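You operate a simulated robot arm through the tools that you are given. There is no shell and no other tool.

You run a simulated two-armed robot. Do the job below in one go: nothing can be reset, and whatever is moved stays where it is left.

TASK
Fetch the white filter from the high shelf of the mould bench and set it in the small pan. Put one of the metal bars from the top of the casting bench on the clear plate. Put the blue-banded mould from the top of the casting bench on the top of the cleaning bench. Take the wood block and put it on the top of the steel bench. Take the yellow-marked scrap slug and put it on the middle shelf of the steel stand. Put the steel disc in the white bucket. Take the white flask on the top of the steel bench and put it away on the top of the flask bench. The order is free. Set down upright: blue-banded mould.

The check looks at the end state, three seconds after you hand in, the way a careful person would. Anything else that was tipped, shoved, dropped, spilled or broken makes it a failure.

THE ROBOT
Two 7-joint arms with fingered hands on one trunk, on a base that moves. Base frame: it is fixed to the floor where the robot stands at the start and does not move with it; the origin is under the middle of the robot, x ahead of it, y to its left, z up; the surface under the hand at the start is at about z = 121.5. Units: cm, rad, N and s.
The left shoulder is at the start at [3, 11.9, 119.4], the right one opposite. With the tool pointing down near the work surface each hand reaches from about 38 to 78 cm from the robot's upright axis, wherever it stands, measured 20 degrees to its own side. Places, roughly: blue-banded mould (6x6x8 cm) [260, 50, 90]; clear plate (22x17x2 cm) [260, 0, 80]; metal bar (11x5x3 cm) [280, -10, 80]; middle shelf of the steel stand [-190, -460, 40]; small pan (30x17x7 cm) [-130, 270, 50]; steel disc (9x9x8 cm) [20, -640, 80]; top of the cleaning bench [70, 200, 90]; top of the flask bench [270, -530, 80]; top of the steel bench [260, -310, 80]; white bucket (27x27x20 cm) [-180, -460, 100]; white filter (4x4x3 cm) [50, -10, 120]; white flask (25x21x4 cm) [250, -310, 80]; wood block (13x9x4 cm) [-160, -300, 100]; yellow-marked scrap slug (5x5x5 cm) [-360, -550, 90]. Payload 3.8 kg a hand.
Tool frame (each hand has its own): the origin (TCP) lies between the finger pads and is the grasp point; the fingertips stand 2.5 cm ahead of it; z points along the fingers, y is the line along which they close. The gripper opens to 8.8 cm; its body begins 2.9 cm behind the TCP. The gripper is a hand of 4 fingers: y runs from the thumb to the fingers, the wrist lies at [-1.3, -10.6, -17.4] in the tool frame.
Orientation is that of the tool frame in the base frame, as a unit quaternion [x, y, z, w]. With the fingers straight down and the wrist toward the robot, the tool's x, y and z point along [0, 1, 0], [1, 0, 0] and [0, 0, -1] of the base frame.

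THE INTERFACE
- The arms move only by the tool play_rows. It takes "left_increments", "right_increments" or both (then of equal length, played together; a hand with none holds still); each is a list that holds one entry, the list of rows, each a list of 6 numbers: the shift along the tool's x, y, z in cm, then the turn, a rotation vector about the tool's x, y, z in degrees. In form: [[[dx, dy, dz, ax, ay, az], ...]]. A call has 1 to 20 rows; each row shifts and turns the commanded pose from where the row before left it, along the tool's axes as they then stand. Rows are played at 5 a second. More than 5 cm and 0.15 rad between two rows, and nothing of the call is played. Where a pose cannot be reached the arm comes as near as it can. A force on the tool above 40 N (or 10 N above the force at the start of the call, whichever is more), or a blocked arm, ends the call early, and 0.2 s more pass. In this call time passes only in rows, and 0.2 s behind the last. The reply holds the time, the measured pose of the TCP, the force on the tool along the base axes, the opening and the grip force, in the units named above and with some noise, with the torque about the TCP (base axes, N m) and any sound that the robot's microphone picked up, and new pictures: "show" is both (left out), scene, wrist or none (wrist: the cameras of the hands that moved).
- Cameras (640 x 400 px; columns grow to the right, rows downward): "scene" is now at [6.71, -0.49, 175.75]; the picture's right is [-0.05, -1.00, 0.00], its down [-0.60, 0.03, -0.80] and it looks along [0.80, -0.04, -0.60] (base axes); focal length 276 px, centre (320, 200). "left" rides on the left gripper at [-6.4, -8.3, -9.8] in its tool frame; the picture's right is [-0.62, -0.37, 0.69], its down [0.71, -0.63, 0.30] and it looks along [0.32, 0.68, 0.65] (tool axes); focal length 265 px, centre (320, 200). "right" rides on the right gripper at [6.4, -8.3, -9.8] in its tool frame; the picture's right is [-0.62, 0.37, -0.69], its down [-0.71, -0.63, 0.30] and it looks along [-0.32, 0.68, 0.65] (tool axes); focal length 265 px, centre (320, 200). There is no depth. A picture from a camera that has moved, and an enlarged one, comes with that camera's place and axes in the base frame and with its lens.
- slide_trunk(by): moves the trunk up (or, below 0, down) by that many cm; the arms and the scene camera ride with it, the base frame stays. It gives what a move gives, with no picture.
- steer(legs): drives the robot by 1 to 6 legs, each [ahead, left, turn to the left] in cm, cm and rad, along the robot's own axes; the way and the turn of a leg run together, so that a leg with both is an arc; at most 150 cm and 3.142 rad a leg. The arms and the cameras ride along, it lands a little off, and it stops where it bumps. It gives what a move gives, and a new picture of the scene camera.
- finger_targets(index, middle, ring, thumb_bend, thumb_turn, hand): sets how far each is bent, from 0 (flat) to 1 (curled in); at 0.3 the hand is open as for a grip, at 0.7 the pads meet at the TCP. One left out holds its place. A second passes; each finger stops where it meets its share of the squeeze, and holds until it gets a number again. It is the only way to open and close the hand. It gives what a move gives, with no picture; readings hold the bend of each and the force on the fingers (four entries, about 0 where the hand has none), thumb and palm. thumb_turn goes from beside the hand (0) to across from the fingers (1), as for a grip.
- pan_tilt(pan, tilt): turns the head with the scene camera to pan (to the left, within 2.094 rad either way) and tilt (down, from -0.506 to 1.204), counted from straight ahead of the robot. It gives what a move gives, and a new picture of the scene camera.
- close_up(camera, box): a new picture of the part [left, top, right, bottom] of that camera's present view, enlarged. It takes no simulated time.
- close_job(): hands the job in; it is judged then, once.

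Places have to be worked out from the pictures, the camera data and where the tool is seen. Open the grippers and draw the arms clear of the work before you hand the job in, unless the task says otherwise.

The tools are called after "Request:" by a JSON object that holds its "api" and its "payload". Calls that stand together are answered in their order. play_rows: Moves the arms, as the interface text tells. Its arguments: {"type":"object","properties":{"left_increments":{"type":"array","items":{"type":"array","items":{"type":"array","items":{"type":"number"}}}},"right_increments":{"type":"array","items":{"type":"array","items":{"type":"array","items":{"type":"number"}}}},"show":{"type":"string","enum":["both","scene","wrist","none"]}},"required":[]} The other tools are called the same way: slide_trunk (by) moves the trunk up or down; finger_targets (index, middle, ring, thumb_bend, thumb_turn, hand) moves the fingers one by one; steer (legs) drives the base; pan_tilt (pan, tilt) turns the head that bears the scene camera; close_up (camera, box) takes an enlarged picture of a part of a camera's view; close_job () hands the job in.

At the start:

```text
time: 0.0
left_tool_pos: [51.91, 19.31, 151.8]
left_tool_rot: [0.708, 0.706, 0.0, 0.002]
left_force: [-0.1, -0.1, 0.6]
left_torque: [0.0, -0.03, 0.0]
left_opening: 8.74
left_finger_force: 0.1
left_shape: jaw
left_bend: [0.3, 0.3, 0.3, 0.3, 0.98]
left_finger forces: [0.0, 0.0, 0.0, 0.0, 0.0, 0.0]
right_tool_pos: [44.32, -28.39, 146.78]
right_tool_rot: [0.707, 0.708, 0.001, 0.0]
right_force: [0.4, 0.0, -0.6]
right_torque: [0.01, -0.02, 0.0]
right_opening: 8.78
right_finger_force: 0.1
right_shape: jaw
right_bend: [0.3, 0.3, 0.3, 0.3, 0.98]
right_finger forces: [0.1, 0.0, 0.1, 0.1, 0.1, 0.1]
trunk travel left (down, up): [-35.0, 24.0]
robot x, y, heading: [-0.21, -0.06, 0.002]
head pan, tilt (commanded): [-0.047, 0.646]
```

scene: 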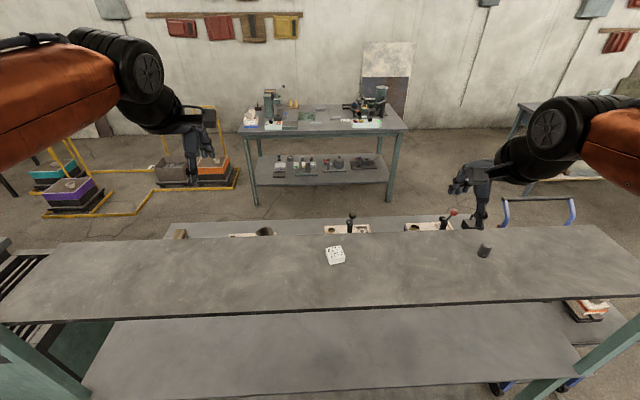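
right: 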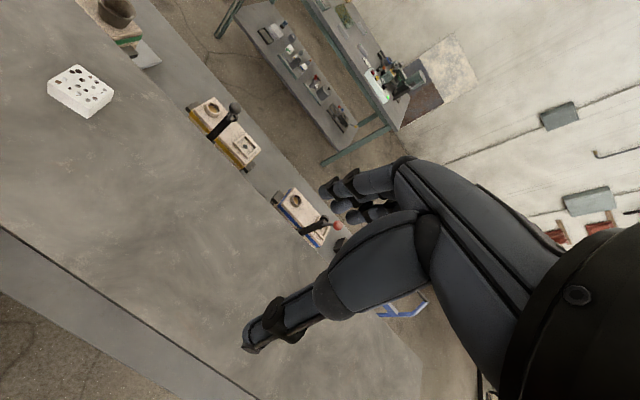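
left: 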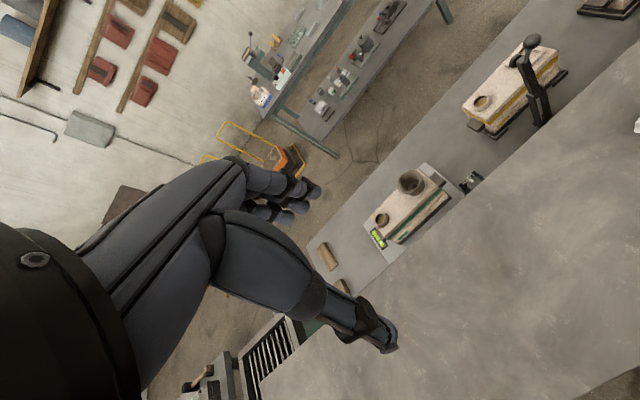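

The filter shows as a small white block with holes at about [54, -7, 123] on the high shelf. I take a closer look before moving.

Request:
{"api": "close_up", "payload": {"camera": "scene", "box": [280, 220, 400, 295]}}

Request:
{"api": "close_up", "payload": {"camera": "scene", "box": [220, 70, 420, 195]}}

```text
5.33 times, centred on (340, 258) of scene
camera zoom: at [6.71, -0.49, 175.75], right [-0.05, -1.0, 0.0], down [-0.6, 0.03, -0.8], along [0.8, -0.04, -0.6], focal length 1472 px, centre (213, -107)
```

zoom: 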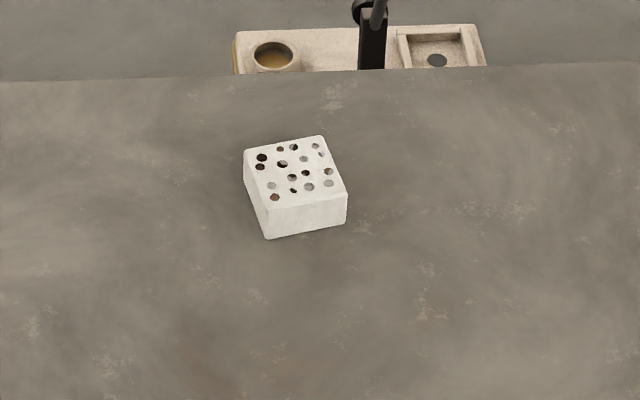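

```text
3.20 times, centred on (320, 132) of scene
camera zoom: at [6.71, -0.49, 175.75], right [-0.05, -1.0, 0.0], down [-0.6, 0.03, -0.8], along [0.8, -0.04, -0.6], focal length 883 px, centre (320, 416)
```

zoom: 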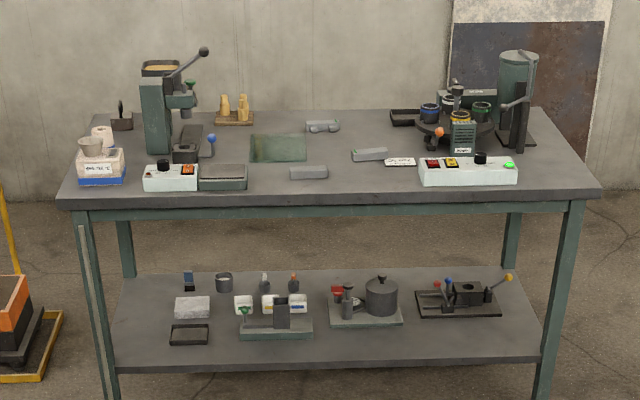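

The filter is turned about 11° counter-clockwise with its top centre near [53.3, -6.6, 124.5]. Before grasping I look around with the head to learn the layout of the workshop.

Request:
{"api": "pan_tilt", "payload": {"pan": 0.9, "tilt": 0.45}}

Request:
{"api": "pan_tilt", "payload": {"pan": 1.9, "tilt": 0.45}}

Request:
{"api": "pan_tilt", "payload": {"pan": -0.9, "tilt": 0.45}}

Request:
{"api": "pan_tilt", "payload": {"pan": -1.9, "tilt": 0.45}}

Request:
{"api": "pan_tilt", "payload": {"pan": 0.0, "tilt": 1.1}}

```text
time: 1.2
left_tool_pos: [52.13, 19.37, 151.66]
left_tool_rot: [0.708, 0.707, 0.0, 0.001]
left_force: [-1.3, 0.1, -0.3]
left_torque: [0.01, -0.03, 0.02]
left_opening: 8.75
left_finger_force: 0.1
left_shape: jaw
left_bend: [0.3, 0.3, 0.3, 0.3, 0.98]
left_finger forces: [0.1, 0.0, 0.1, 0.0, 0.0, 0.0]
right_tool_pos: [44.33, -28.37, 146.6]
right_tool_rot: [0.708, 0.706, 0.0, 0.0]
right_force: [0.7, 0.2, -0.5]
right_torque: [0.03, -0.02, 0.02]
right_opening: 8.76
right_finger_force: 0.1
right_shape: jaw
right_bend: [0.3, 0.3, 0.3, 0.3, 0.98]
right_finger forces: [0.0, 0.0, 0.0, 0.1, 0.1, 0.0]
trunk travel left (down, up): [-35.0, 24.0]
robot x, y, heading: [0.1, -0.12, 0.002]
head pan, tilt (commanded): [0.901, 0.45]
camera scene: at [3.74, 7.11, 177.51], right [0.78, -0.62, 0.0], down [-0.27, -0.34, -0.9], along [0.56, 0.71, -0.44], focal length 276 px, centre (320, 200)
```

scene: 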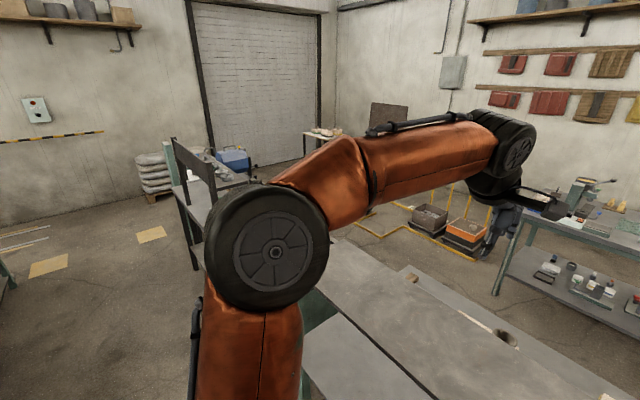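

```text
time: 2.5
left_tool_pos: [52.05, 19.4, 151.8]
left_tool_rot: [0.708, 0.706, 0.0, 0.001]
left_force: [0.6, 0.1, -0.4]
left_torque: [0.03, 0.04, 0.0]
left_opening: 8.77
left_finger_force: 0.1
left_shape: jaw
left_bend: [0.3, 0.3, 0.3, 0.3, 0.98]
left_finger forces: [0.0, 0.0, 0.1, 0.1, 0.1, 0.1]
right_tool_pos: [44.26, -28.26, 146.71]
right_tool_rot: [0.708, 0.707, -0.001, 0.0]
right_force: [-0.6, 0.1, -0.5]
right_torque: [0.01, -0.01, 0.01]
right_opening: 8.77
right_finger_force: 0.1
right_shape: jaw
right_bend: [0.3, 0.3, 0.3, 0.3, 0.98]
right_finger forces: [0.0, 0.1, 0.1, 0.0, 0.0, 0.0]
trunk travel left (down, up): [-35.0, 24.0]
robot x, y, heading: [-0.01, 0.38, 0.001]
head pan, tilt (commanded): [1.901, 0.45]
camera scene: at [-4.94, 8.62, 177.51], right [0.95, 0.32, 0.0], down [0.14, -0.41, -0.9], along [-0.29, 0.85, -0.44], focal length 276 px, centre (320, 200)
```

scene: 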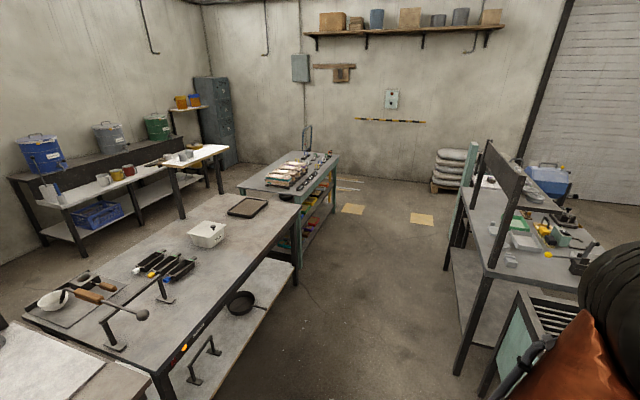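

```text
time: 5.0
left_tool_pos: [51.96, 19.42, 151.82]
left_tool_rot: [0.708, 0.707, 0.001, 0.001]
left_force: [-0.9, 0.1, 0.0]
left_torque: [-0.01, 0.0, -0.01]
left_opening: 8.75
left_finger_force: 0.0
left_shape: jaw
left_bend: [0.3, 0.3, 0.3, 0.3, 0.98]
left_finger forces: [0.0, 0.1, 0.0, 0.0, 0.0, 0.1]
right_tool_pos: [44.18, -28.23, 146.77]
right_tool_rot: [0.707, 0.707, 0.001, 0.0]
right_force: [-0.3, 0.7, 0.2]
right_torque: [0.01, -0.01, 0.03]
right_opening: 8.77
right_finger_force: 0.0
right_shape: jaw
right_bend: [0.3, 0.3, 0.3, 0.3, 0.98]
right_finger forces: [0.1, 0.0, 0.1, 0.1, 0.1, 0.0]
trunk travel left (down, up): [-35.0, 24.0]
robot x, y, heading: [0.04, 0.0, -0.0]
head pan, tilt (commanded): [-0.901, 0.45]
camera scene: at [3.74, -7.28, 177.51], right [-0.78, -0.62, 0.0], down [-0.27, 0.34, -0.9], along [0.56, -0.71, -0.44], focal length 276 px, centre (320, 200)
```

scene: 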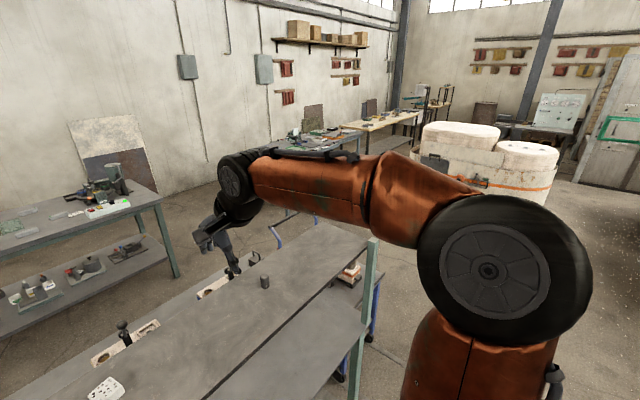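

```text
time: 6.2
left_tool_pos: [51.9, 19.41, 151.73]
left_tool_rot: [0.708, 0.707, -0.001, 0.001]
left_force: [0.9, -0.3, 0.3]
left_torque: [-0.01, -0.02, -0.02]
left_opening: 8.75
left_finger_force: 0.0
left_shape: jaw
left_bend: [0.3, 0.3, 0.3, 0.3, 0.98]
left_finger forces: [0.0, 0.1, 0.0, 0.1, 0.1, 0.1]
right_tool_pos: [44.32, -28.28, 146.72]
right_tool_rot: [0.707, 0.708, 0.0, -0.001]
right_force: [-0.2, -0.2, 0.4]
right_torque: [-0.01, 0.03, 0.0]
right_opening: 8.75
right_finger_force: 0.0
right_shape: jaw
right_bend: [0.3, 0.3, 0.3, 0.3, 0.98]
right_finger forces: [0.0, 0.0, 0.0, 0.0, 0.1, 0.0]
trunk travel left (down, up): [-35.0, 24.0]
robot x, y, heading: [0.2, 0.15, -0.002]
head pan, tilt (commanded): [-1.901, 0.45]
camera scene: at [-4.94, -8.78, 177.51], right [-0.95, 0.32, 0.0], down [0.14, 0.41, -0.9], along [-0.29, -0.85, -0.44], focal length 276 px, centre (320, 200)
```

scene: 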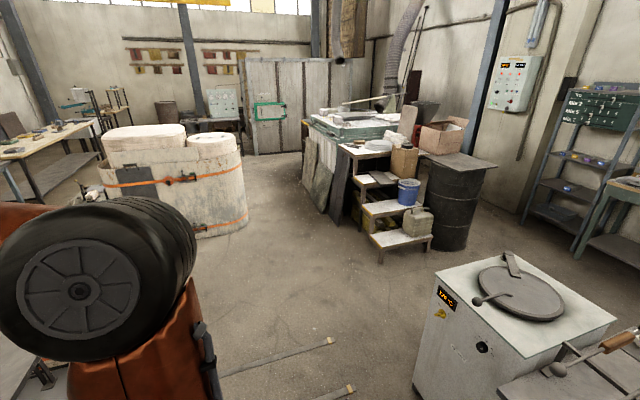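

```text
time: 8.1
left_tool_pos: [52.11, 19.38, 151.74]
left_tool_rot: [0.708, 0.707, -0.001, 0.002]
left_force: [0.6, -0.1, -0.1]
left_torque: [0.02, 0.01, -0.01]
left_opening: 8.74
left_finger_force: 0.2
left_shape: jaw
left_bend: [0.3, 0.3, 0.3, 0.3, 0.98]
left_finger forces: [0.0, 0.1, 0.0, 0.0, 0.0, 0.1]
right_tool_pos: [44.22, -28.33, 146.74]
right_tool_rot: [0.707, 0.707, 0.0, 0.0]
right_force: [0.0, 0.2, -0.7]
right_torque: [-0.01, 0.03, 0.01]
right_opening: 8.77
right_finger_force: 0.0
right_shape: jaw
right_bend: [0.3, 0.3, 0.3, 0.3, 0.98]
right_finger forces: [0.1, 0.1, 0.1, 0.1, 0.0, 0.1]
trunk travel left (down, up): [-35.0, 24.0]
robot x, y, heading: [0.18, 0.03, -0.002]
head pan, tilt (commanded): [0.0, 1.1]
camera scene: at [4.34, -0.09, 172.29], right [0.0, -1.0, 0.0], down [-0.89, 0.0, -0.45], along [0.45, 0.0, -0.89], focal length 276 px, centre (320, 200)
```

scene: 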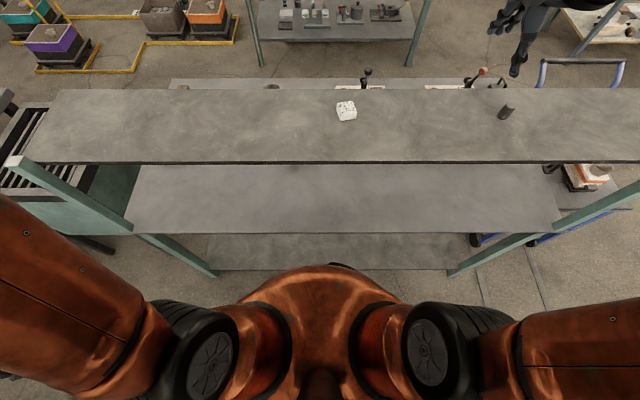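

The layout is now roughly known. I take one close look at the filter from above to settle its angle before bringing the right hand to it.

Request:
{"api": "close_up", "payload": {"camera": "scene", "box": [306, 86, 386, 136]}}

Request:
{"api": "close_up", "payload": {"camera": "scene", "box": [0, 0, 320, 200]}}

```text
8.00 times, centred on (346, 111) of scene
camera zoom: at [4.34, -0.09, 172.29], right [0.0, -1.0, 0.0], down [-0.89, 0.0, -0.45], along [0.45, 0.0, -0.89], focal length 2208 px, centre (112, 912)
```

zoom: 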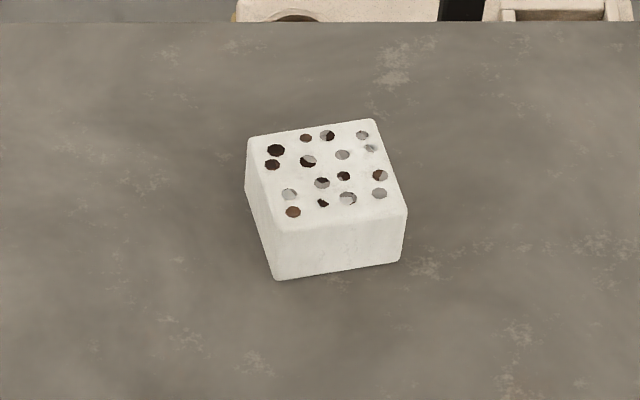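

```text
2.00 times, centred on (160, 100) of scene
camera zoom: at [4.34, -0.09, 172.29], right [0.0, -1.0, 0.0], down [-0.89, 0.0, -0.45], along [0.45, 0.0, -0.89], focal length 552 px, centre (640, 400)
```

zoom: 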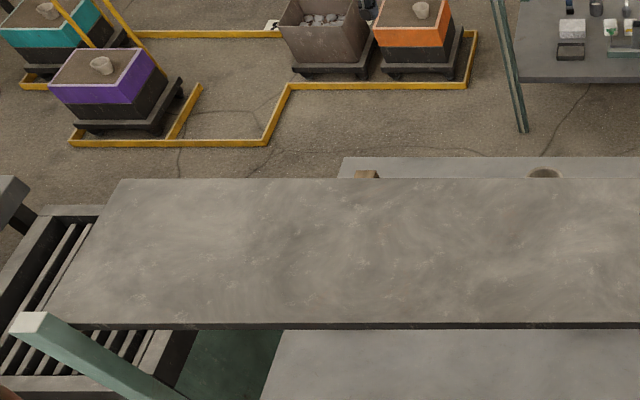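

The filter's footprint centre is about [53.5, -6.55], turned 10.7° counter-clockwise and 2.2–3 cm high. I move the right hand above it.

Request:
{"api": "play_rows", "payload": {"right_increments": [[[3.63, 1.55, 0, 0, 0, 0], [3.63, 1.55, 0, 0, 0, 0], [3.63, 1.55, 0, 0, 0, 0], [3.63, 1.55, 0, 0, 0, 0], [3.63, 1.55, 0, 0, 0, 0], [3.63, 1.55, 2, 0, 0, 0], [0, 0, 4, 0, 0, -5.35], [0, 0, 4, 0, 0, -5.35]]], "show": "both"}}

```text
time: 9.9
left_tool_pos: [52.03, 19.38, 151.64]
left_tool_rot: [0.708, 0.706, 0.0, 0.001]
left_force: [0.5, 0.1, -0.2]
left_torque: [0.01, -0.01, 0.03]
left_opening: 8.77
left_finger_force: 0.0
left_shape: jaw
left_bend: [0.3, 0.3, 0.3, 0.3, 0.98]
left_finger forces: [0.0, 0.0, 0.0, 0.0, 0.0, 0.0]
right_tool_pos: [53.63, -6.49, 136.66]
right_tool_rot: [0.638, 0.77, 0.0, -0.001]
right_force: [0.7, -0.1, 0.4]
right_torque: [0.01, -0.03, 0.02]
right_opening: 8.78
right_finger_force: 0.1
right_shape: jaw
right_bend: [0.3, 0.3, 0.3, 0.3, 0.98]
right_finger forces: [0.0, 0.0, 0.0, 0.1, 0.1, 0.0]
trunk travel left (down, up): [-35.0, 24.0]
robot x, y, heading: [-0.07, -0.07, 0.001]
head pan, tilt (commanded): [0.0, 1.1]
camera scene: at [4.44, -0.09, 172.29], right [0.0, -1.0, 0.0], down [-0.89, 0.0, -0.45], along [0.45, 0.0, -0.89], focal length 276 px, centre (320, 200)
camera right: at [44.27, -1.69, 146.55], right [0.48, -0.54, 0.69], down [-0.49, -0.82, -0.3], along [0.73, -0.19, -0.65], focal length 265 px, centre (320, 200)
```

scene: 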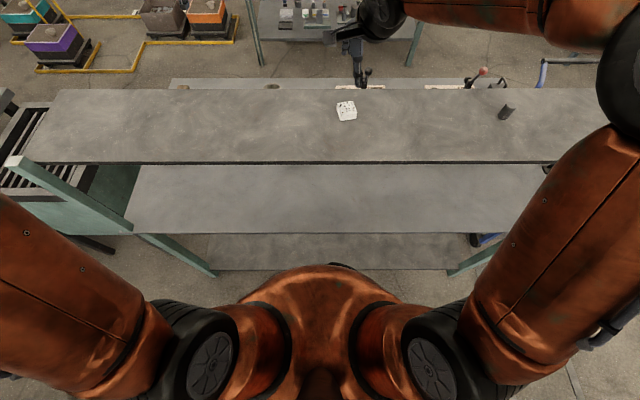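
right: 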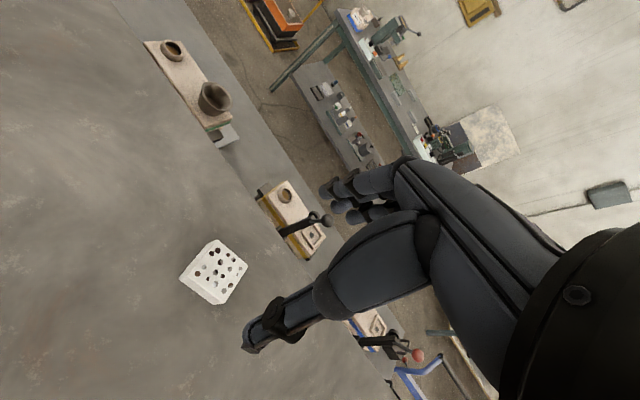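

The block's centre is under the TCP within a few millimetres. I go down to about 1 cm above grasp height and check.

Request:
{"api": "play_rows", "payload": {"right_increments": [[[0, 0, 4, 0, 0, 0], [0, 0, 4, 0, 0, 0], [0, 0, 2, 0, 0, 0], [0, 0, 1.2, 0, 0, 0]]], "show": "wrist"}}

```text
time: 10.9
left_tool_pos: [52.07, 19.4, 151.79]
left_tool_rot: [0.708, 0.706, 0.0, 0.001]
left_force: [0.6, 0.9, 1.1]
left_torque: [0.02, -0.04, -0.01]
left_opening: 8.76
left_finger_force: 0.0
left_shape: jaw
left_bend: [0.3, 0.3, 0.3, 0.3, 0.98]
left_finger forces: [0.0, 0.0, 0.0, 0.0, 0.1, 0.0]
right_tool_pos: [53.55, -6.58, 125.51]
right_tool_rot: [0.638, 0.77, -0.001, 0.0]
right_force: [0.6, 0.3, 0.4]
right_torque: [0.02, -0.01, 0.02]
right_opening: 8.76
right_finger_force: 0.1
right_shape: jaw
right_bend: [0.3, 0.3, 0.3, 0.3, 0.98]
right_finger forces: [0.1, 0.0, 0.0, 0.1, 0.0, 0.0]
trunk travel left (down, up): [-35.0, 24.0]
robot x, y, heading: [0.05, 0.42, 0.0]
head pan, tilt (commanded): [0.0, 1.1]
camera right: at [44.22, -1.72, 135.45], right [0.48, -0.54, 0.69], down [-0.49, -0.82, -0.3], along [0.73, -0.19, -0.65], focal length 265 px, centre (320, 200)
```

right: 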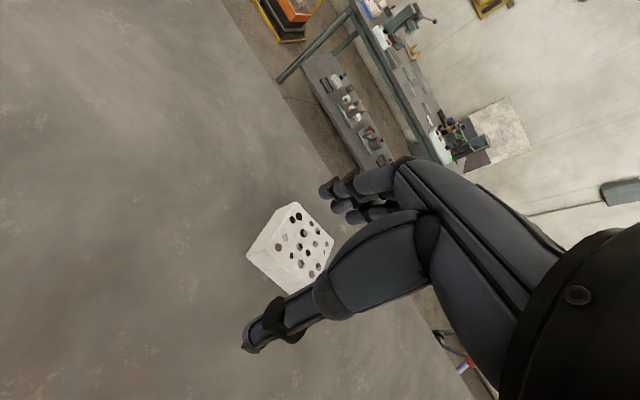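

The block sits between the thumb and fingers; it looks about 0.4 cm toward +y of the TCP. I correct a little and lower to z ≈ 124.2.

Request:
{"api": "play_rows", "payload": {"right_increments": [[[0.35, 0.2, 0.6, 0, 0, 0], [0, 0, 0.6, 0, 0, 0]]], "show": "wrist"}}

Request:
{"api": "finger_targets", "payload": {"hand": "right", "index": 0.7, "middle": 0.7, "ring": 0.7, "thumb_bend": 0.7}}

Request:
{"api": "close_up", "payload": {"camera": "right", "box": [160, 150, 400, 350]}}

```text
time: 11.5
left_tool_pos: [52.14, 19.25, 151.71]
left_tool_rot: [0.707, 0.707, 0.0, 0.001]
left_force: [0.4, 0.4, 0.0]
left_torque: [0.0, -0.02, 0.01]
left_opening: 8.77
left_finger_force: 0.0
left_shape: jaw
left_bend: [0.3, 0.3, 0.3, 0.3, 0.98]
left_finger forces: [0.1, 0.1, 0.0, 0.0, 0.1, 0.0]
right_tool_pos: [53.7, -6.09, 124.32]
right_tool_rot: [0.638, 0.77, 0.001, -0.001]
right_force: [-0.1, 0.8, 0.2]
right_torque: [0.0, 0.01, 0.02]
right_opening: 8.76
right_finger_force: 0.0
right_shape: jaw
right_bend: [0.3, 0.3, 0.3, 0.3, 0.98]
right_finger forces: [0.0, 0.0, 0.0, 0.0, 0.1, 0.1]
trunk travel left (down, up): [-35.0, 24.0]
robot x, y, heading: [-0.13, -0.2, -0.002]
head pan, tilt (commanded): [0.0, 1.1]
camera right: at [44.31, -1.25, 134.27], right [0.48, -0.54, 0.69], down [-0.49, -0.82, -0.3], along [0.73, -0.19, -0.65], focal length 265 px, centre (320, 200)
```

right: 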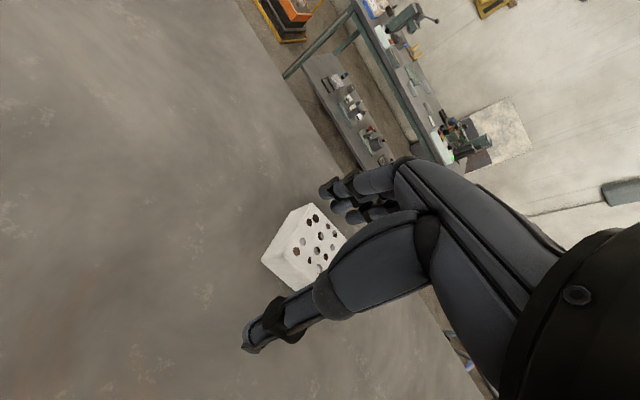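

```text
time: 12.5
left_tool_pos: [51.98, 19.35, 151.82]
left_tool_rot: [0.708, 0.706, 0.0, 0.001]
left_force: [0.5, 1.6, -0.2]
left_torque: [0.04, 0.01, 0.01]
left_opening: 8.79
left_finger_force: 0.1
left_shape: jaw
left_bend: [0.3, 0.3, 0.3, 0.3, 0.98]
left_finger forces: [0.0, 0.0, 0.0, 0.0, 0.0, 0.1]
right_tool_pos: [53.6, -6.03, 124.37]
right_tool_rot: [0.638, 0.77, 0.0, 0.0]
right_force: [0.6, 1.0, 2.2]
right_torque: [0.03, -0.07, 0.02]
right_opening: 3.32
right_finger_force: 16.4
right_shape: fingers
right_bend: [0.59, 0.63, 0.64, 0.53, 0.94]
right_finger forces: [6.6, 7.8, 3.4, 0.1, 15.5, 0.0]
trunk travel left (down, up): [-35.0, 24.0]
robot x, y, heading: [0.06, 0.13, -0.001]
head pan, tilt (commanded): [0.0, 1.1]
```

```text
2.00 times, centred on (280, 250) of right
camera zoom: at [44.3, -1.26, 134.3], right [0.48, -0.54, 0.69], down [-0.49, -0.82, -0.3], along [0.73, -0.19, -0.65], focal length 531 px, centre (400, 100)
```

zoom: 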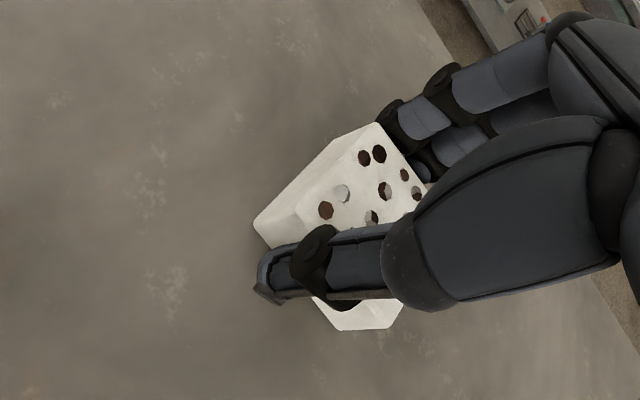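

The block is gripped with about 16 N. I lift it and check it hangs steady.

Request:
{"api": "play_rows", "payload": {"right_increments": [[[0, 0, -2, 0, 0, 0], [0, 0, -4, 0, 0, 0], [0, 0, -4, 0, 0, 0], [0, 0, -4, 0, 0, 0], [0, 0, -4, 0, 0, 0]]], "show": "both"}}

```text
time: 13.7
left_tool_pos: [51.98, 19.32, 151.74]
left_tool_rot: [0.707, 0.707, 0.0, 0.002]
left_force: [0.1, -0.6, -0.1]
left_torque: [-0.01, 0.01, -0.03]
left_opening: 8.75
left_finger_force: 0.0
left_shape: jaw
left_bend: [0.3, 0.3, 0.3, 0.3, 0.98]
left_finger forces: [0.0, 0.0, 0.0, 0.1, 0.0, 0.0]
right_tool_pos: [53.67, -6.24, 142.37]
right_tool_rot: [0.638, 0.77, 0.001, 0.0]
right_force: [-0.4, 0.4, 1.2]
right_torque: [0.05, 0.0, 0.01]
right_opening: 3.27
right_finger_force: 15.7
right_shape: fingers
right_bend: [0.59, 0.63, 0.65, 0.53, 0.94]
right_finger forces: [6.5, 5.3, 3.3, 0.0, 15.6, 0.0]
trunk travel left (down, up): [-35.0, 24.0]
robot x, y, heading: [0.39, -0.11, -0.002]
head pan, tilt (commanded): [0.0, 1.1]
camera scene: at [4.3, -0.08, 172.29], right [0.0, -1.0, 0.0], down [-0.89, 0.0, -0.45], along [0.45, 0.0, -0.89], focal length 276 px, centre (320, 200)
camera right: at [44.2, -1.43, 152.27], right [0.48, -0.54, 0.69], down [-0.49, -0.82, -0.3], along [0.73, -0.19, -0.65], focal length 265 px, centre (320, 200)
```

scene: 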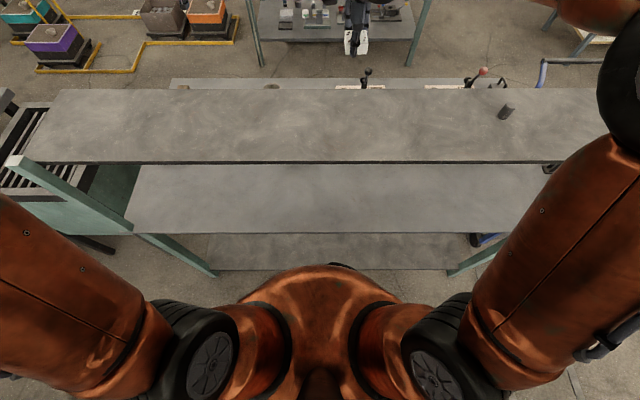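
right: 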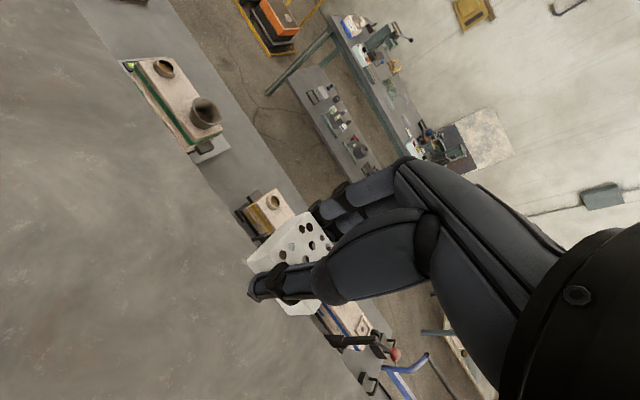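

The filter is held steadily. Now I look for the small pan and the path toward it on the left-rear side.

Request:
{"api": "pan_tilt", "payload": {"pan": 2.0, "tilt": 0.35}}

Request:
{"api": "close_up", "payload": {"camera": "scene", "box": [200, 100, 440, 250]}}

Request:
{"api": "close_up", "payload": {"camera": "scene", "box": [20, 100, 300, 275]}}

Request:
{"api": "close_up", "payload": {"camera": "scene", "box": [420, 100, 640, 237]}}

```text
time: 15.6
left_tool_pos: [52.0, 19.28, 151.68]
left_tool_rot: [0.708, 0.706, 0.0, 0.001]
left_force: [-0.3, -0.5, -0.4]
left_torque: [-0.01, -0.04, -0.02]
left_opening: 8.77
left_finger_force: 0.0
left_shape: jaw
left_bend: [0.3, 0.3, 0.3, 0.3, 0.98]
left_finger forces: [0.0, 0.1, 0.1, 0.1, 0.0, 0.0]
right_tool_pos: [53.63, -6.28, 142.18]
right_tool_rot: [0.638, 0.77, 0.0, 0.0]
right_force: [-0.4, -0.5, 0.2]
right_torque: [-0.04, 0.0, 0.03]
right_opening: 3.3
right_finger_force: 15.3
right_shape: fingers
right_bend: [0.59, 0.63, 0.65, 0.53, 0.94]
right_finger forces: [6.6, 5.3, 3.3, 0.0, 15.5, 0.0]
trunk travel left (down, up): [-35.0, 24.0]
robot x, y, heading: [0.08, 0.13, -0.004]
head pan, tilt (commanded): [2.0, 0.351]
camera scene: at [-5.83, 8.39, 178.43], right [0.91, 0.42, 0.0], down [0.14, -0.31, -0.94], along [-0.39, 0.85, -0.34], focal length 276 px, centre (320, 200)
```

scene: 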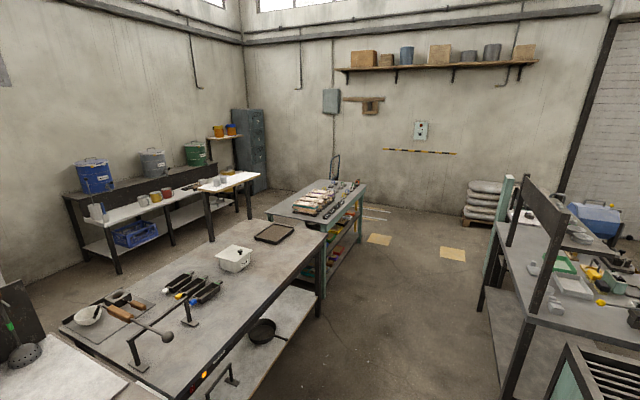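

```text
2.67 times, centred on (320, 175) of scene
camera zoom: at [-5.83, 8.39, 178.43], right [0.91, 0.42, 0.0], down [0.14, -0.31, -0.94], along [-0.39, 0.85, -0.34], focal length 736 px, centre (320, 267)
```

zoom: 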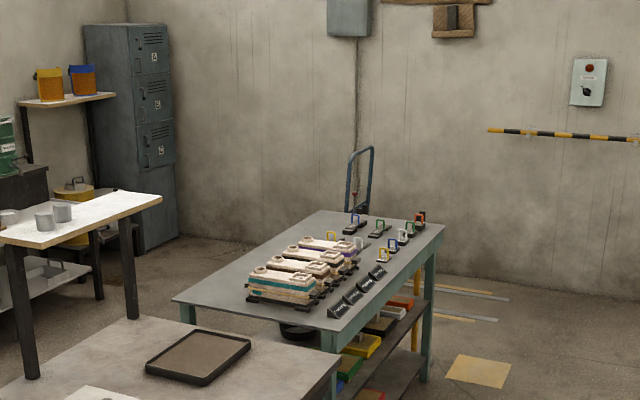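

```text
2.29 times, centred on (160, 188) of scene
camera zoom: at [-5.83, 8.39, 178.43], right [0.91, 0.42, 0.0], down [0.14, -0.31, -0.94], along [-0.39, 0.85, -0.34], focal length 631 px, centre (686, 229)
```

zoom: 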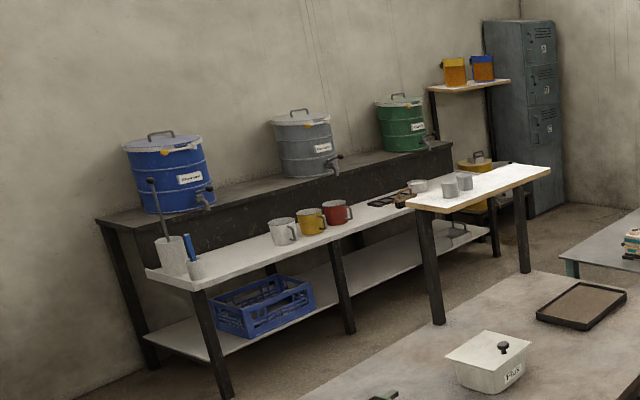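

```text
2.91 times, centred on (530, 168) of scene
camera zoom: at [-5.83, 8.39, 178.43], right [0.91, 0.42, 0.0], down [0.14, -0.31, -0.94], along [-0.39, 0.85, -0.34], focal length 803 px, centre (-291, 292)
```

zoom: 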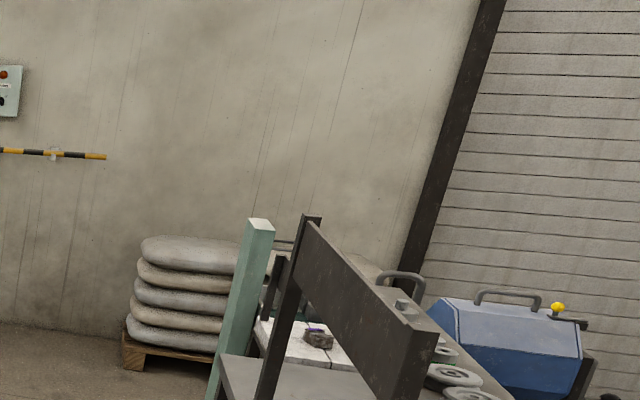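

The dark round pan is on the lower shelf under the teal-green table around [-130, 260, 50]. I draw the hands in a little and up, then back off from the mould bench and turn left into the aisle.

Request:
{"api": "play_rows", "payload": {"right_increments": [[[0, -3, -3, 0, 0, 0], [-2, -3, -2, 0, 0, 0], [-3, -3, -2, 0, 0, 0], [-3, -2, -2, 0, 0, 0]]], "left_increments": [[[0, -3, 0, 0, 0, 0], [0, -3, 0, 0, 0, 0], [0, -3, 0, 0, 0, 0], [0, -2, 0, 0, 0, 0]]], "show": "none"}}

Request:
{"api": "pan_tilt", "payload": {"pan": 0.0, "tilt": 0.5}}

Request:
{"api": "steer", "payload": {"legs": [[-18, 0, 0], [0, 0, 1.57]]}}

```text
time: 16.6
left_tool_pos: [40.77, 19.43, 151.88]
left_tool_rot: [0.708, 0.707, 0.0, 0.001]
left_force: [0.4, 0.0, 0.6]
left_torque: [0.01, 0.02, 0.01]
left_opening: 8.77
left_finger_force: 0.1
left_shape: jaw
left_bend: [0.3, 0.3, 0.3, 0.3, 0.98]
left_finger forces: [0.0, 0.0, 0.1, 0.0, 0.0, 0.1]
right_tool_pos: [43.9, -16.2, 151.44]
right_tool_rot: [0.638, 0.77, -0.001, 0.0]
right_force: [0.7, 0.2, -0.9]
right_torque: [-0.01, -0.01, -0.03]
right_opening: 3.31
right_finger_force: 15.3
right_shape: fingers
right_bend: [0.59, 0.63, 0.65, 0.53, 0.94]
right_finger forces: [6.5, 5.2, 3.3, 0.0, 15.4, 0.1]
trunk travel left (down, up): [-35.0, 24.0]
robot x, y, heading: [0.06, -0.12, 0.002]
head pan, tilt (commanded): [2.0, 0.351]
```

```text
time: 18.6
left_tool_pos: [41.03, 19.34, 151.88]
left_tool_rot: [0.707, 0.707, -0.001, 0.001]
left_force: [-0.4, 0.0, 0.1]
left_torque: [-0.02, 0.0, 0.02]
left_opening: 8.76
left_finger_force: 0.1
left_shape: jaw
left_bend: [0.3, 0.3, 0.3, 0.3, 0.98]
left_finger forces: [0.0, 0.0, 0.1, 0.0, 0.0, 0.0]
right_tool_pos: [44.13, -16.05, 151.34]
right_tool_rot: [0.638, 0.77, 0.0, 0.0]
right_force: [0.3, -0.2, 0.6]
right_torque: [0.0, 0.02, -0.02]
right_opening: 3.27
right_finger_force: 15.0
right_shape: fingers
right_bend: [0.59, 0.63, 0.65, 0.53, 0.94]
right_finger forces: [6.5, 5.3, 3.2, 0.0, 15.3, 0.1]
trunk travel left (down, up): [-35.0, 24.0]
robot x, y, heading: [-0.05, -0.18, -0.001]
head pan, tilt (commanded): [0.0, 0.499]
camera scene: at [7.13, -0.07, 177.06], right [0.0, -1.0, 0.0], down [-0.48, 0.0, -0.88], along [0.88, 0.0, -0.48], focal length 276 px, centre (320, 200)
```

scene: 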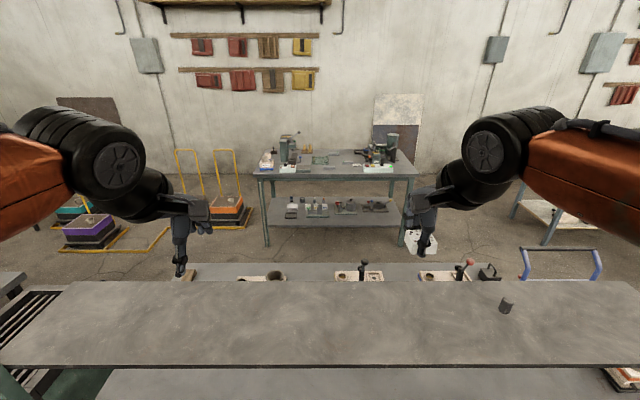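

```text
time: 23.9
left_tool_pos: [-37.69, 40.93, 151.79]
left_tool_rot: [-0.001, 1.0, 0.0, 0.001]
left_force: [-1.0, 0.5, 0.0]
left_torque: [0.01, 0.02, 0.0]
left_opening: 8.75
left_finger_force: 0.2
left_shape: jaw
left_bend: [0.3, 0.3, 0.3, 0.3, 0.98]
left_finger forces: [0.0, 0.0, 0.0, 0.0, 0.0, 0.1]
right_tool_pos: [-2.21, 44.27, 151.38]
right_tool_rot: [-0.096, 0.995, 0.0, 0.001]
right_force: [0.5, -0.6, -0.5]
right_torque: [-0.01, 0.0, -0.02]
right_opening: 3.28
right_finger_force: 15.0
right_shape: fingers
right_bend: [0.6, 0.64, 0.65, 0.53, 0.94]
right_finger forces: [6.4, 5.1, 3.0, 0.1, 14.8, 0.0]
trunk travel left (down, up): [-35.0, 24.0]
robot x, y, heading: [-18.06, 0.24, 1.576]
head pan, tilt (commanded): [0.0, 0.499]
camera scene: at [-18.09, 7.07, 177.06], right [1.0, 0.01, 0.0], down [0.0, -0.48, -0.88], along [0.0, 0.88, -0.48], focal length 276 px, centre (320, 200)
```

scene: 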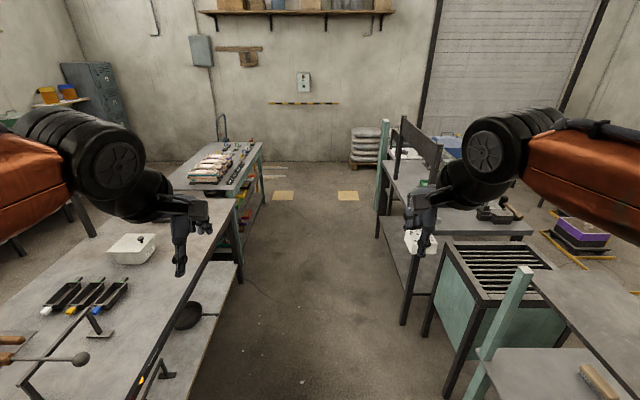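

The aisle ahead is clear. I drive ahead along it and look at the teal table from closer.

Request:
{"api": "steer", "payload": {"legs": [[130, 0, 0]]}}

Request:
{"api": "pan_tilt", "payload": {"pan": 0.65, "tilt": 0.5}}

```text
time: 30.5
left_tool_pos: [-36.12, 172.98, 151.87]
left_tool_rot: [0.008, 1.0, 0.001, 0.001]
left_force: [-0.6, 0.3, -0.1]
left_torque: [0.05, -0.02, 0.0]
left_opening: 8.73
left_finger_force: 0.1
left_shape: jaw
left_bend: [0.3, 0.3, 0.3, 0.3, 0.98]
left_finger forces: [0.2, 0.1, 0.0, 0.1, 0.0, 0.0]
right_tool_pos: [-0.41, 175.67, 151.34]
right_tool_rot: [-0.085, 0.996, 0.0, -0.001]
right_force: [-0.6, 0.5, -1.3]
right_torque: [0.01, 0.0, -0.01]
right_opening: 3.26
right_finger_force: 14.6
right_shape: fingers
right_bend: [0.6, 0.64, 0.65, 0.53, 0.94]
right_finger forces: [6.4, 5.1, 3.1, 0.0, 14.8, 0.0]
trunk travel left (down, up): [-35.0, 24.0]
robot x, y, heading: [-17.24, 131.83, 1.557]
head pan, tilt (commanded): [0.0, 0.499]
camera scene: at [-17.22, 138.72, 177.06], right [1.0, -0.02, 0.0], down [-0.01, -0.48, -0.88], along [0.01, 0.88, -0.48], focal length 276 px, centre (320, 200)
```

scene: 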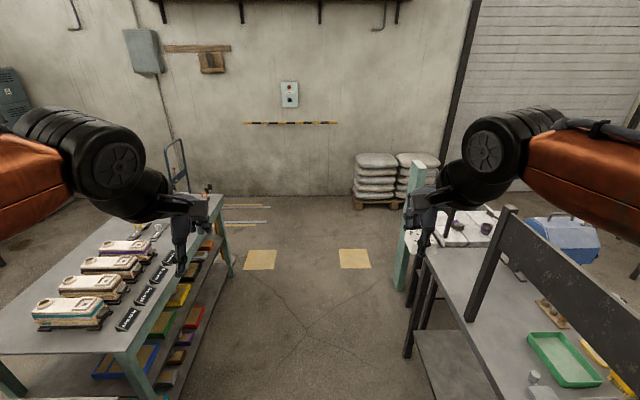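

```text
time: 31.6
left_tool_pos: [-36.01, 172.97, 151.77]
left_tool_rot: [0.009, 1.0, 0.001, 0.0]
left_force: [-0.5, 0.1, -0.4]
left_torque: [0.03, 0.0, 0.01]
left_opening: 8.8
left_finger_force: 0.1
left_shape: jaw
left_bend: [0.3, 0.3, 0.3, 0.3, 0.98]
left_finger forces: [0.0, 0.0, 0.0, 0.1, 0.0, 0.0]
right_tool_pos: [-0.46, 175.58, 151.41]
right_tool_rot: [-0.086, 0.996, 0.0, 0.001]
right_force: [0.4, -0.6, -1.4]
right_torque: [-0.01, -0.03, -0.02]
right_opening: 3.27
right_finger_force: 14.5
right_shape: fingers
right_bend: [0.6, 0.64, 0.65, 0.53, 0.94]
right_finger forces: [6.4, 5.2, 3.2, 0.0, 14.8, 0.0]
trunk travel left (down, up): [-35.0, 24.0]
robot x, y, heading: [-17.27, 131.84, 1.557]
head pan, tilt (commanded): [0.649, 0.499]
camera scene: at [-22.74, 136.96, 177.06], right [0.81, 0.59, 0.0], down [0.28, -0.39, -0.88], along [-0.52, 0.71, -0.48], focal length 276 px, centre (320, 200)
```

scene: 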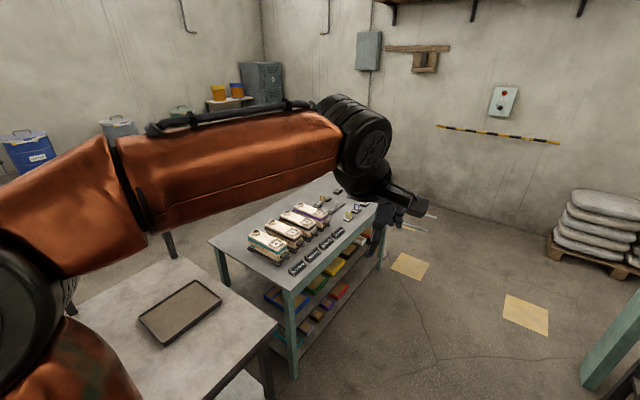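

The shelf under the teal table is partly visible. I zoom in to find the pan.

Request:
{"api": "close_up", "payload": {"camera": "scene", "box": [200, 210, 400, 380]}}

Request:
{"api": "steer", "payload": {"legs": [[90, 0, 0]]}}

Request:
{"api": "pan_tilt", "payload": {"pan": 1.4, "tilt": 0.6}}

```text
2.35 times, centred on (300, 295) of scene
camera zoom: at [-22.74, 136.96, 177.06], right [0.81, 0.59, 0.0], down [0.28, -0.39, -0.88], along [-0.52, 0.71, -0.48], focal length 649 px, centre (367, -24)
```

zoom: 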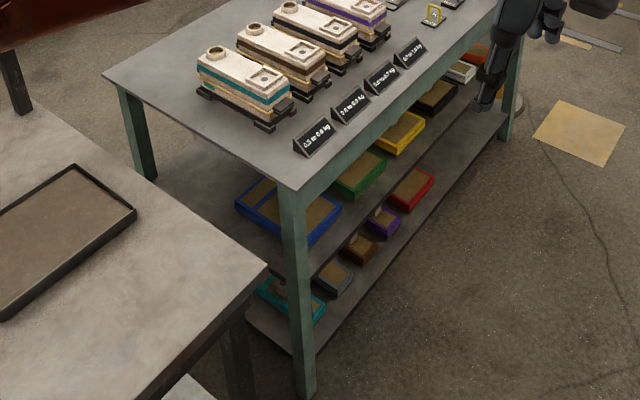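

```text
time: 36.2
left_tool_pos: [-34.7, 261.18, 151.65]
left_tool_rot: [0.008, 1.0, 0.0, 0.0]
left_force: [-0.6, 0.2, -1.0]
left_torque: [0.0, -0.02, -0.01]
left_opening: 8.78
left_finger_force: 0.1
left_shape: jaw
left_bend: [0.3, 0.3, 0.3, 0.3, 0.98]
left_finger forces: [0.0, 0.1, 0.1, 0.0, 0.0, 0.0]
right_tool_pos: [0.95, 263.75, 151.26]
right_tool_rot: [-0.085, 0.996, 0.0, 0.0]
right_force: [-0.2, -0.3, -0.2]
right_torque: [0.02, 0.0, 0.02]
right_opening: 3.28
right_finger_force: 14.6
right_shape: fingers
right_bend: [0.6, 0.64, 0.65, 0.53, 0.94]
right_finger forces: [6.4, 5.1, 3.1, 0.0, 14.9, 0.0]
trunk travel left (down, up): [-35.0, 24.0]
robot x, y, heading: [-15.92, 219.9, 1.556]
head pan, tilt (commanded): [0.649, 0.499]
camera scene: at [-21.29, 225.09, 177.06], right [0.81, 0.59, 0.0], down [0.28, -0.39, -0.88], along [-0.52, 0.71, -0.48], focal length 276 px, centre (320, 200)
```

scene: 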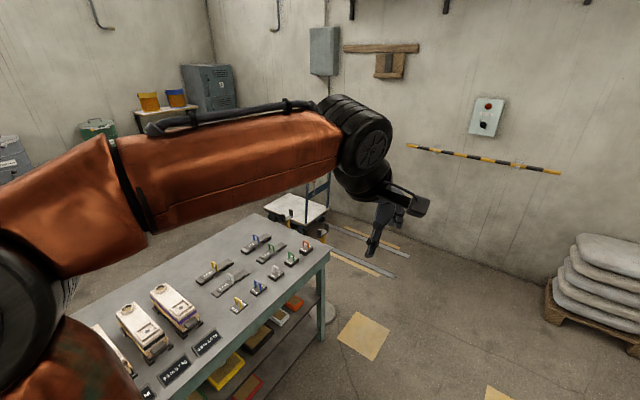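

```text
time: 37.3
left_tool_pos: [-34.66, 261.11, 151.76]
left_tool_rot: [0.009, 1.0, 0.001, 0.001]
left_force: [1.2, 0.4, -0.1]
left_torque: [-0.03, 0.0, 0.01]
left_opening: 8.76
left_finger_force: 0.2
left_shape: jaw
left_bend: [0.3, 0.3, 0.3, 0.3, 0.98]
left_finger forces: [0.0, 0.0, 0.0, 0.0, 0.1, 0.1]
right_tool_pos: [0.94, 263.76, 151.25]
right_tool_rot: [-0.085, 0.996, 0.0, 0.0]
right_force: [0.0, -0.2, 0.2]
right_torque: [-0.01, 0.0, 0.02]
right_opening: 3.25
right_finger_force: 14.7
right_shape: fingers
right_bend: [0.6, 0.64, 0.65, 0.53, 0.94]
right_finger forces: [6.4, 5.1, 3.1, 0.0, 14.9, 0.0]
trunk travel left (down, up): [-35.0, 24.0]
robot x, y, heading: [-15.86, 219.72, 1.553]
head pan, tilt (commanded): [1.4, 0.6]
camera scene: at [-24.6, 219.41, 176.16], right [0.19, 0.98, 0.0], down [0.55, -0.11, -0.83], along [-0.81, 0.15, -0.56], focal length 276 px, centre (320, 200)
```

scene: 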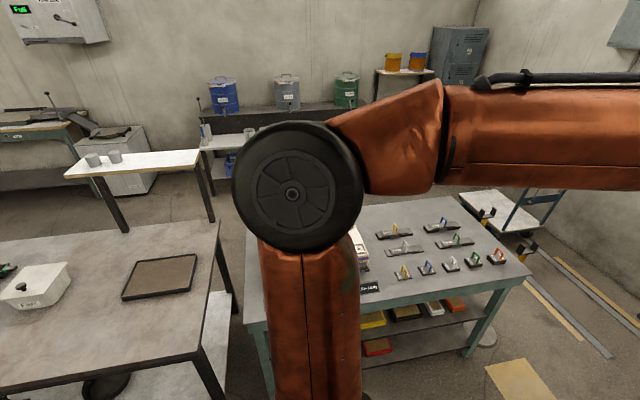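

The pan must be beneath the table top toward its back side. I turn to face the table so the camera looks between the arms, then lower the trunk to look under the top.

Request:
{"api": "steer", "payload": {"legs": [[30, 10, 0], [0, 0, 1.57]]}}

Request:
{"api": "pan_tilt", "payload": {"pan": 0.0, "tilt": 0.7}}

```text
time: 43.3
left_tool_pos: [-66.68, 231.2, 151.84]
left_tool_rot: [-0.701, 0.713, 0.001, 0.0]
left_force: [-0.1, 0.0, 0.0]
left_torque: [-0.02, 0.01, -0.02]
left_opening: 8.76
left_finger_force: 0.0
left_shape: jaw
left_bend: [0.3, 0.3, 0.3, 0.3, 0.98]
left_finger forces: [0.1, 0.0, 0.1, 0.0, 0.1, 0.0]
right_tool_pos: [-69.34, 266.66, 151.34]
right_tool_rot: [0.766, -0.643, 0.0, 0.0]
right_force: [-0.2, 0.4, 0.2]
right_torque: [0.02, 0.04, 0.01]
right_opening: 3.23
right_finger_force: 14.0
right_shape: fingers
right_bend: [0.6, 0.64, 0.65, 0.53, 0.94]
right_finger forces: [6.2, 5.0, 3.0, 0.1, 14.3, 0.1]
trunk travel left (down, up): [-35.0, 24.0]
robot x, y, heading: [-25.57, 250.26, 3.131]
head pan, tilt (commanded): [1.4, 0.6]
camera scene: at [-25.04, 241.25, 176.15], right [-0.98, 0.18, 0.0], down [0.1, 0.56, -0.83], along [-0.15, -0.81, -0.56], focal length 276 px, centre (320, 200)
```

scene: 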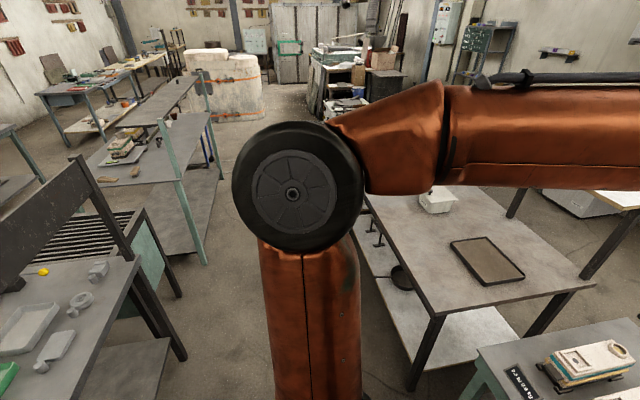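

```text
time: 44.8
left_tool_pos: [-66.66, 231.15, 151.84]
left_tool_rot: [-0.701, 0.713, 0.001, 0.0]
left_force: [-0.3, 1.0, 0.1]
left_torque: [-0.01, -0.01, -0.04]
left_opening: 8.79
left_finger_force: 0.0
left_shape: jaw
left_bend: [0.3, 0.3, 0.3, 0.3, 0.98]
left_finger forces: [0.1, 0.0, 0.1, 0.1, 0.0, 0.0]
right_tool_pos: [-69.48, 266.66, 151.26]
right_tool_rot: [0.766, -0.643, 0.0, 0.001]
right_force: [0.0, -0.4, 0.0]
right_torque: [0.05, 0.01, 0.02]
right_opening: 3.23
right_finger_force: 14.1
right_shape: fingers
right_bend: [0.6, 0.64, 0.65, 0.53, 0.94]
right_finger forces: [6.2, 4.9, 3.0, 0.0, 14.3, 0.0]
trunk travel left (down, up): [-35.0, 24.0]
robot x, y, heading: [-24.98, 249.87, 3.128]
head pan, tilt (commanded): [0.0, 0.7]
camera scene: at [-31.92, 250.05, 175.29], right [0.01, 1.0, 0.0], down [0.64, -0.01, -0.76], along [-0.76, 0.01, -0.64], focal length 276 px, centre (320, 200)
```

scene: 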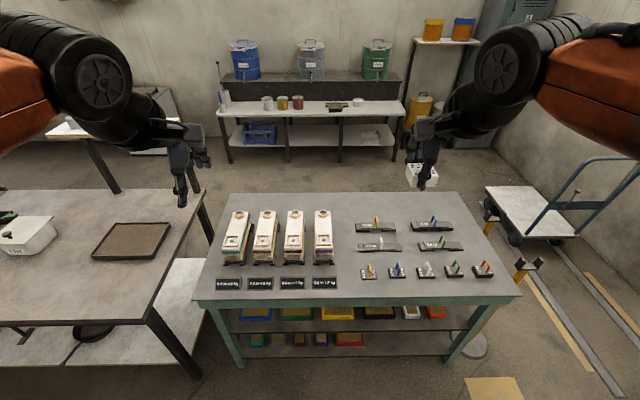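

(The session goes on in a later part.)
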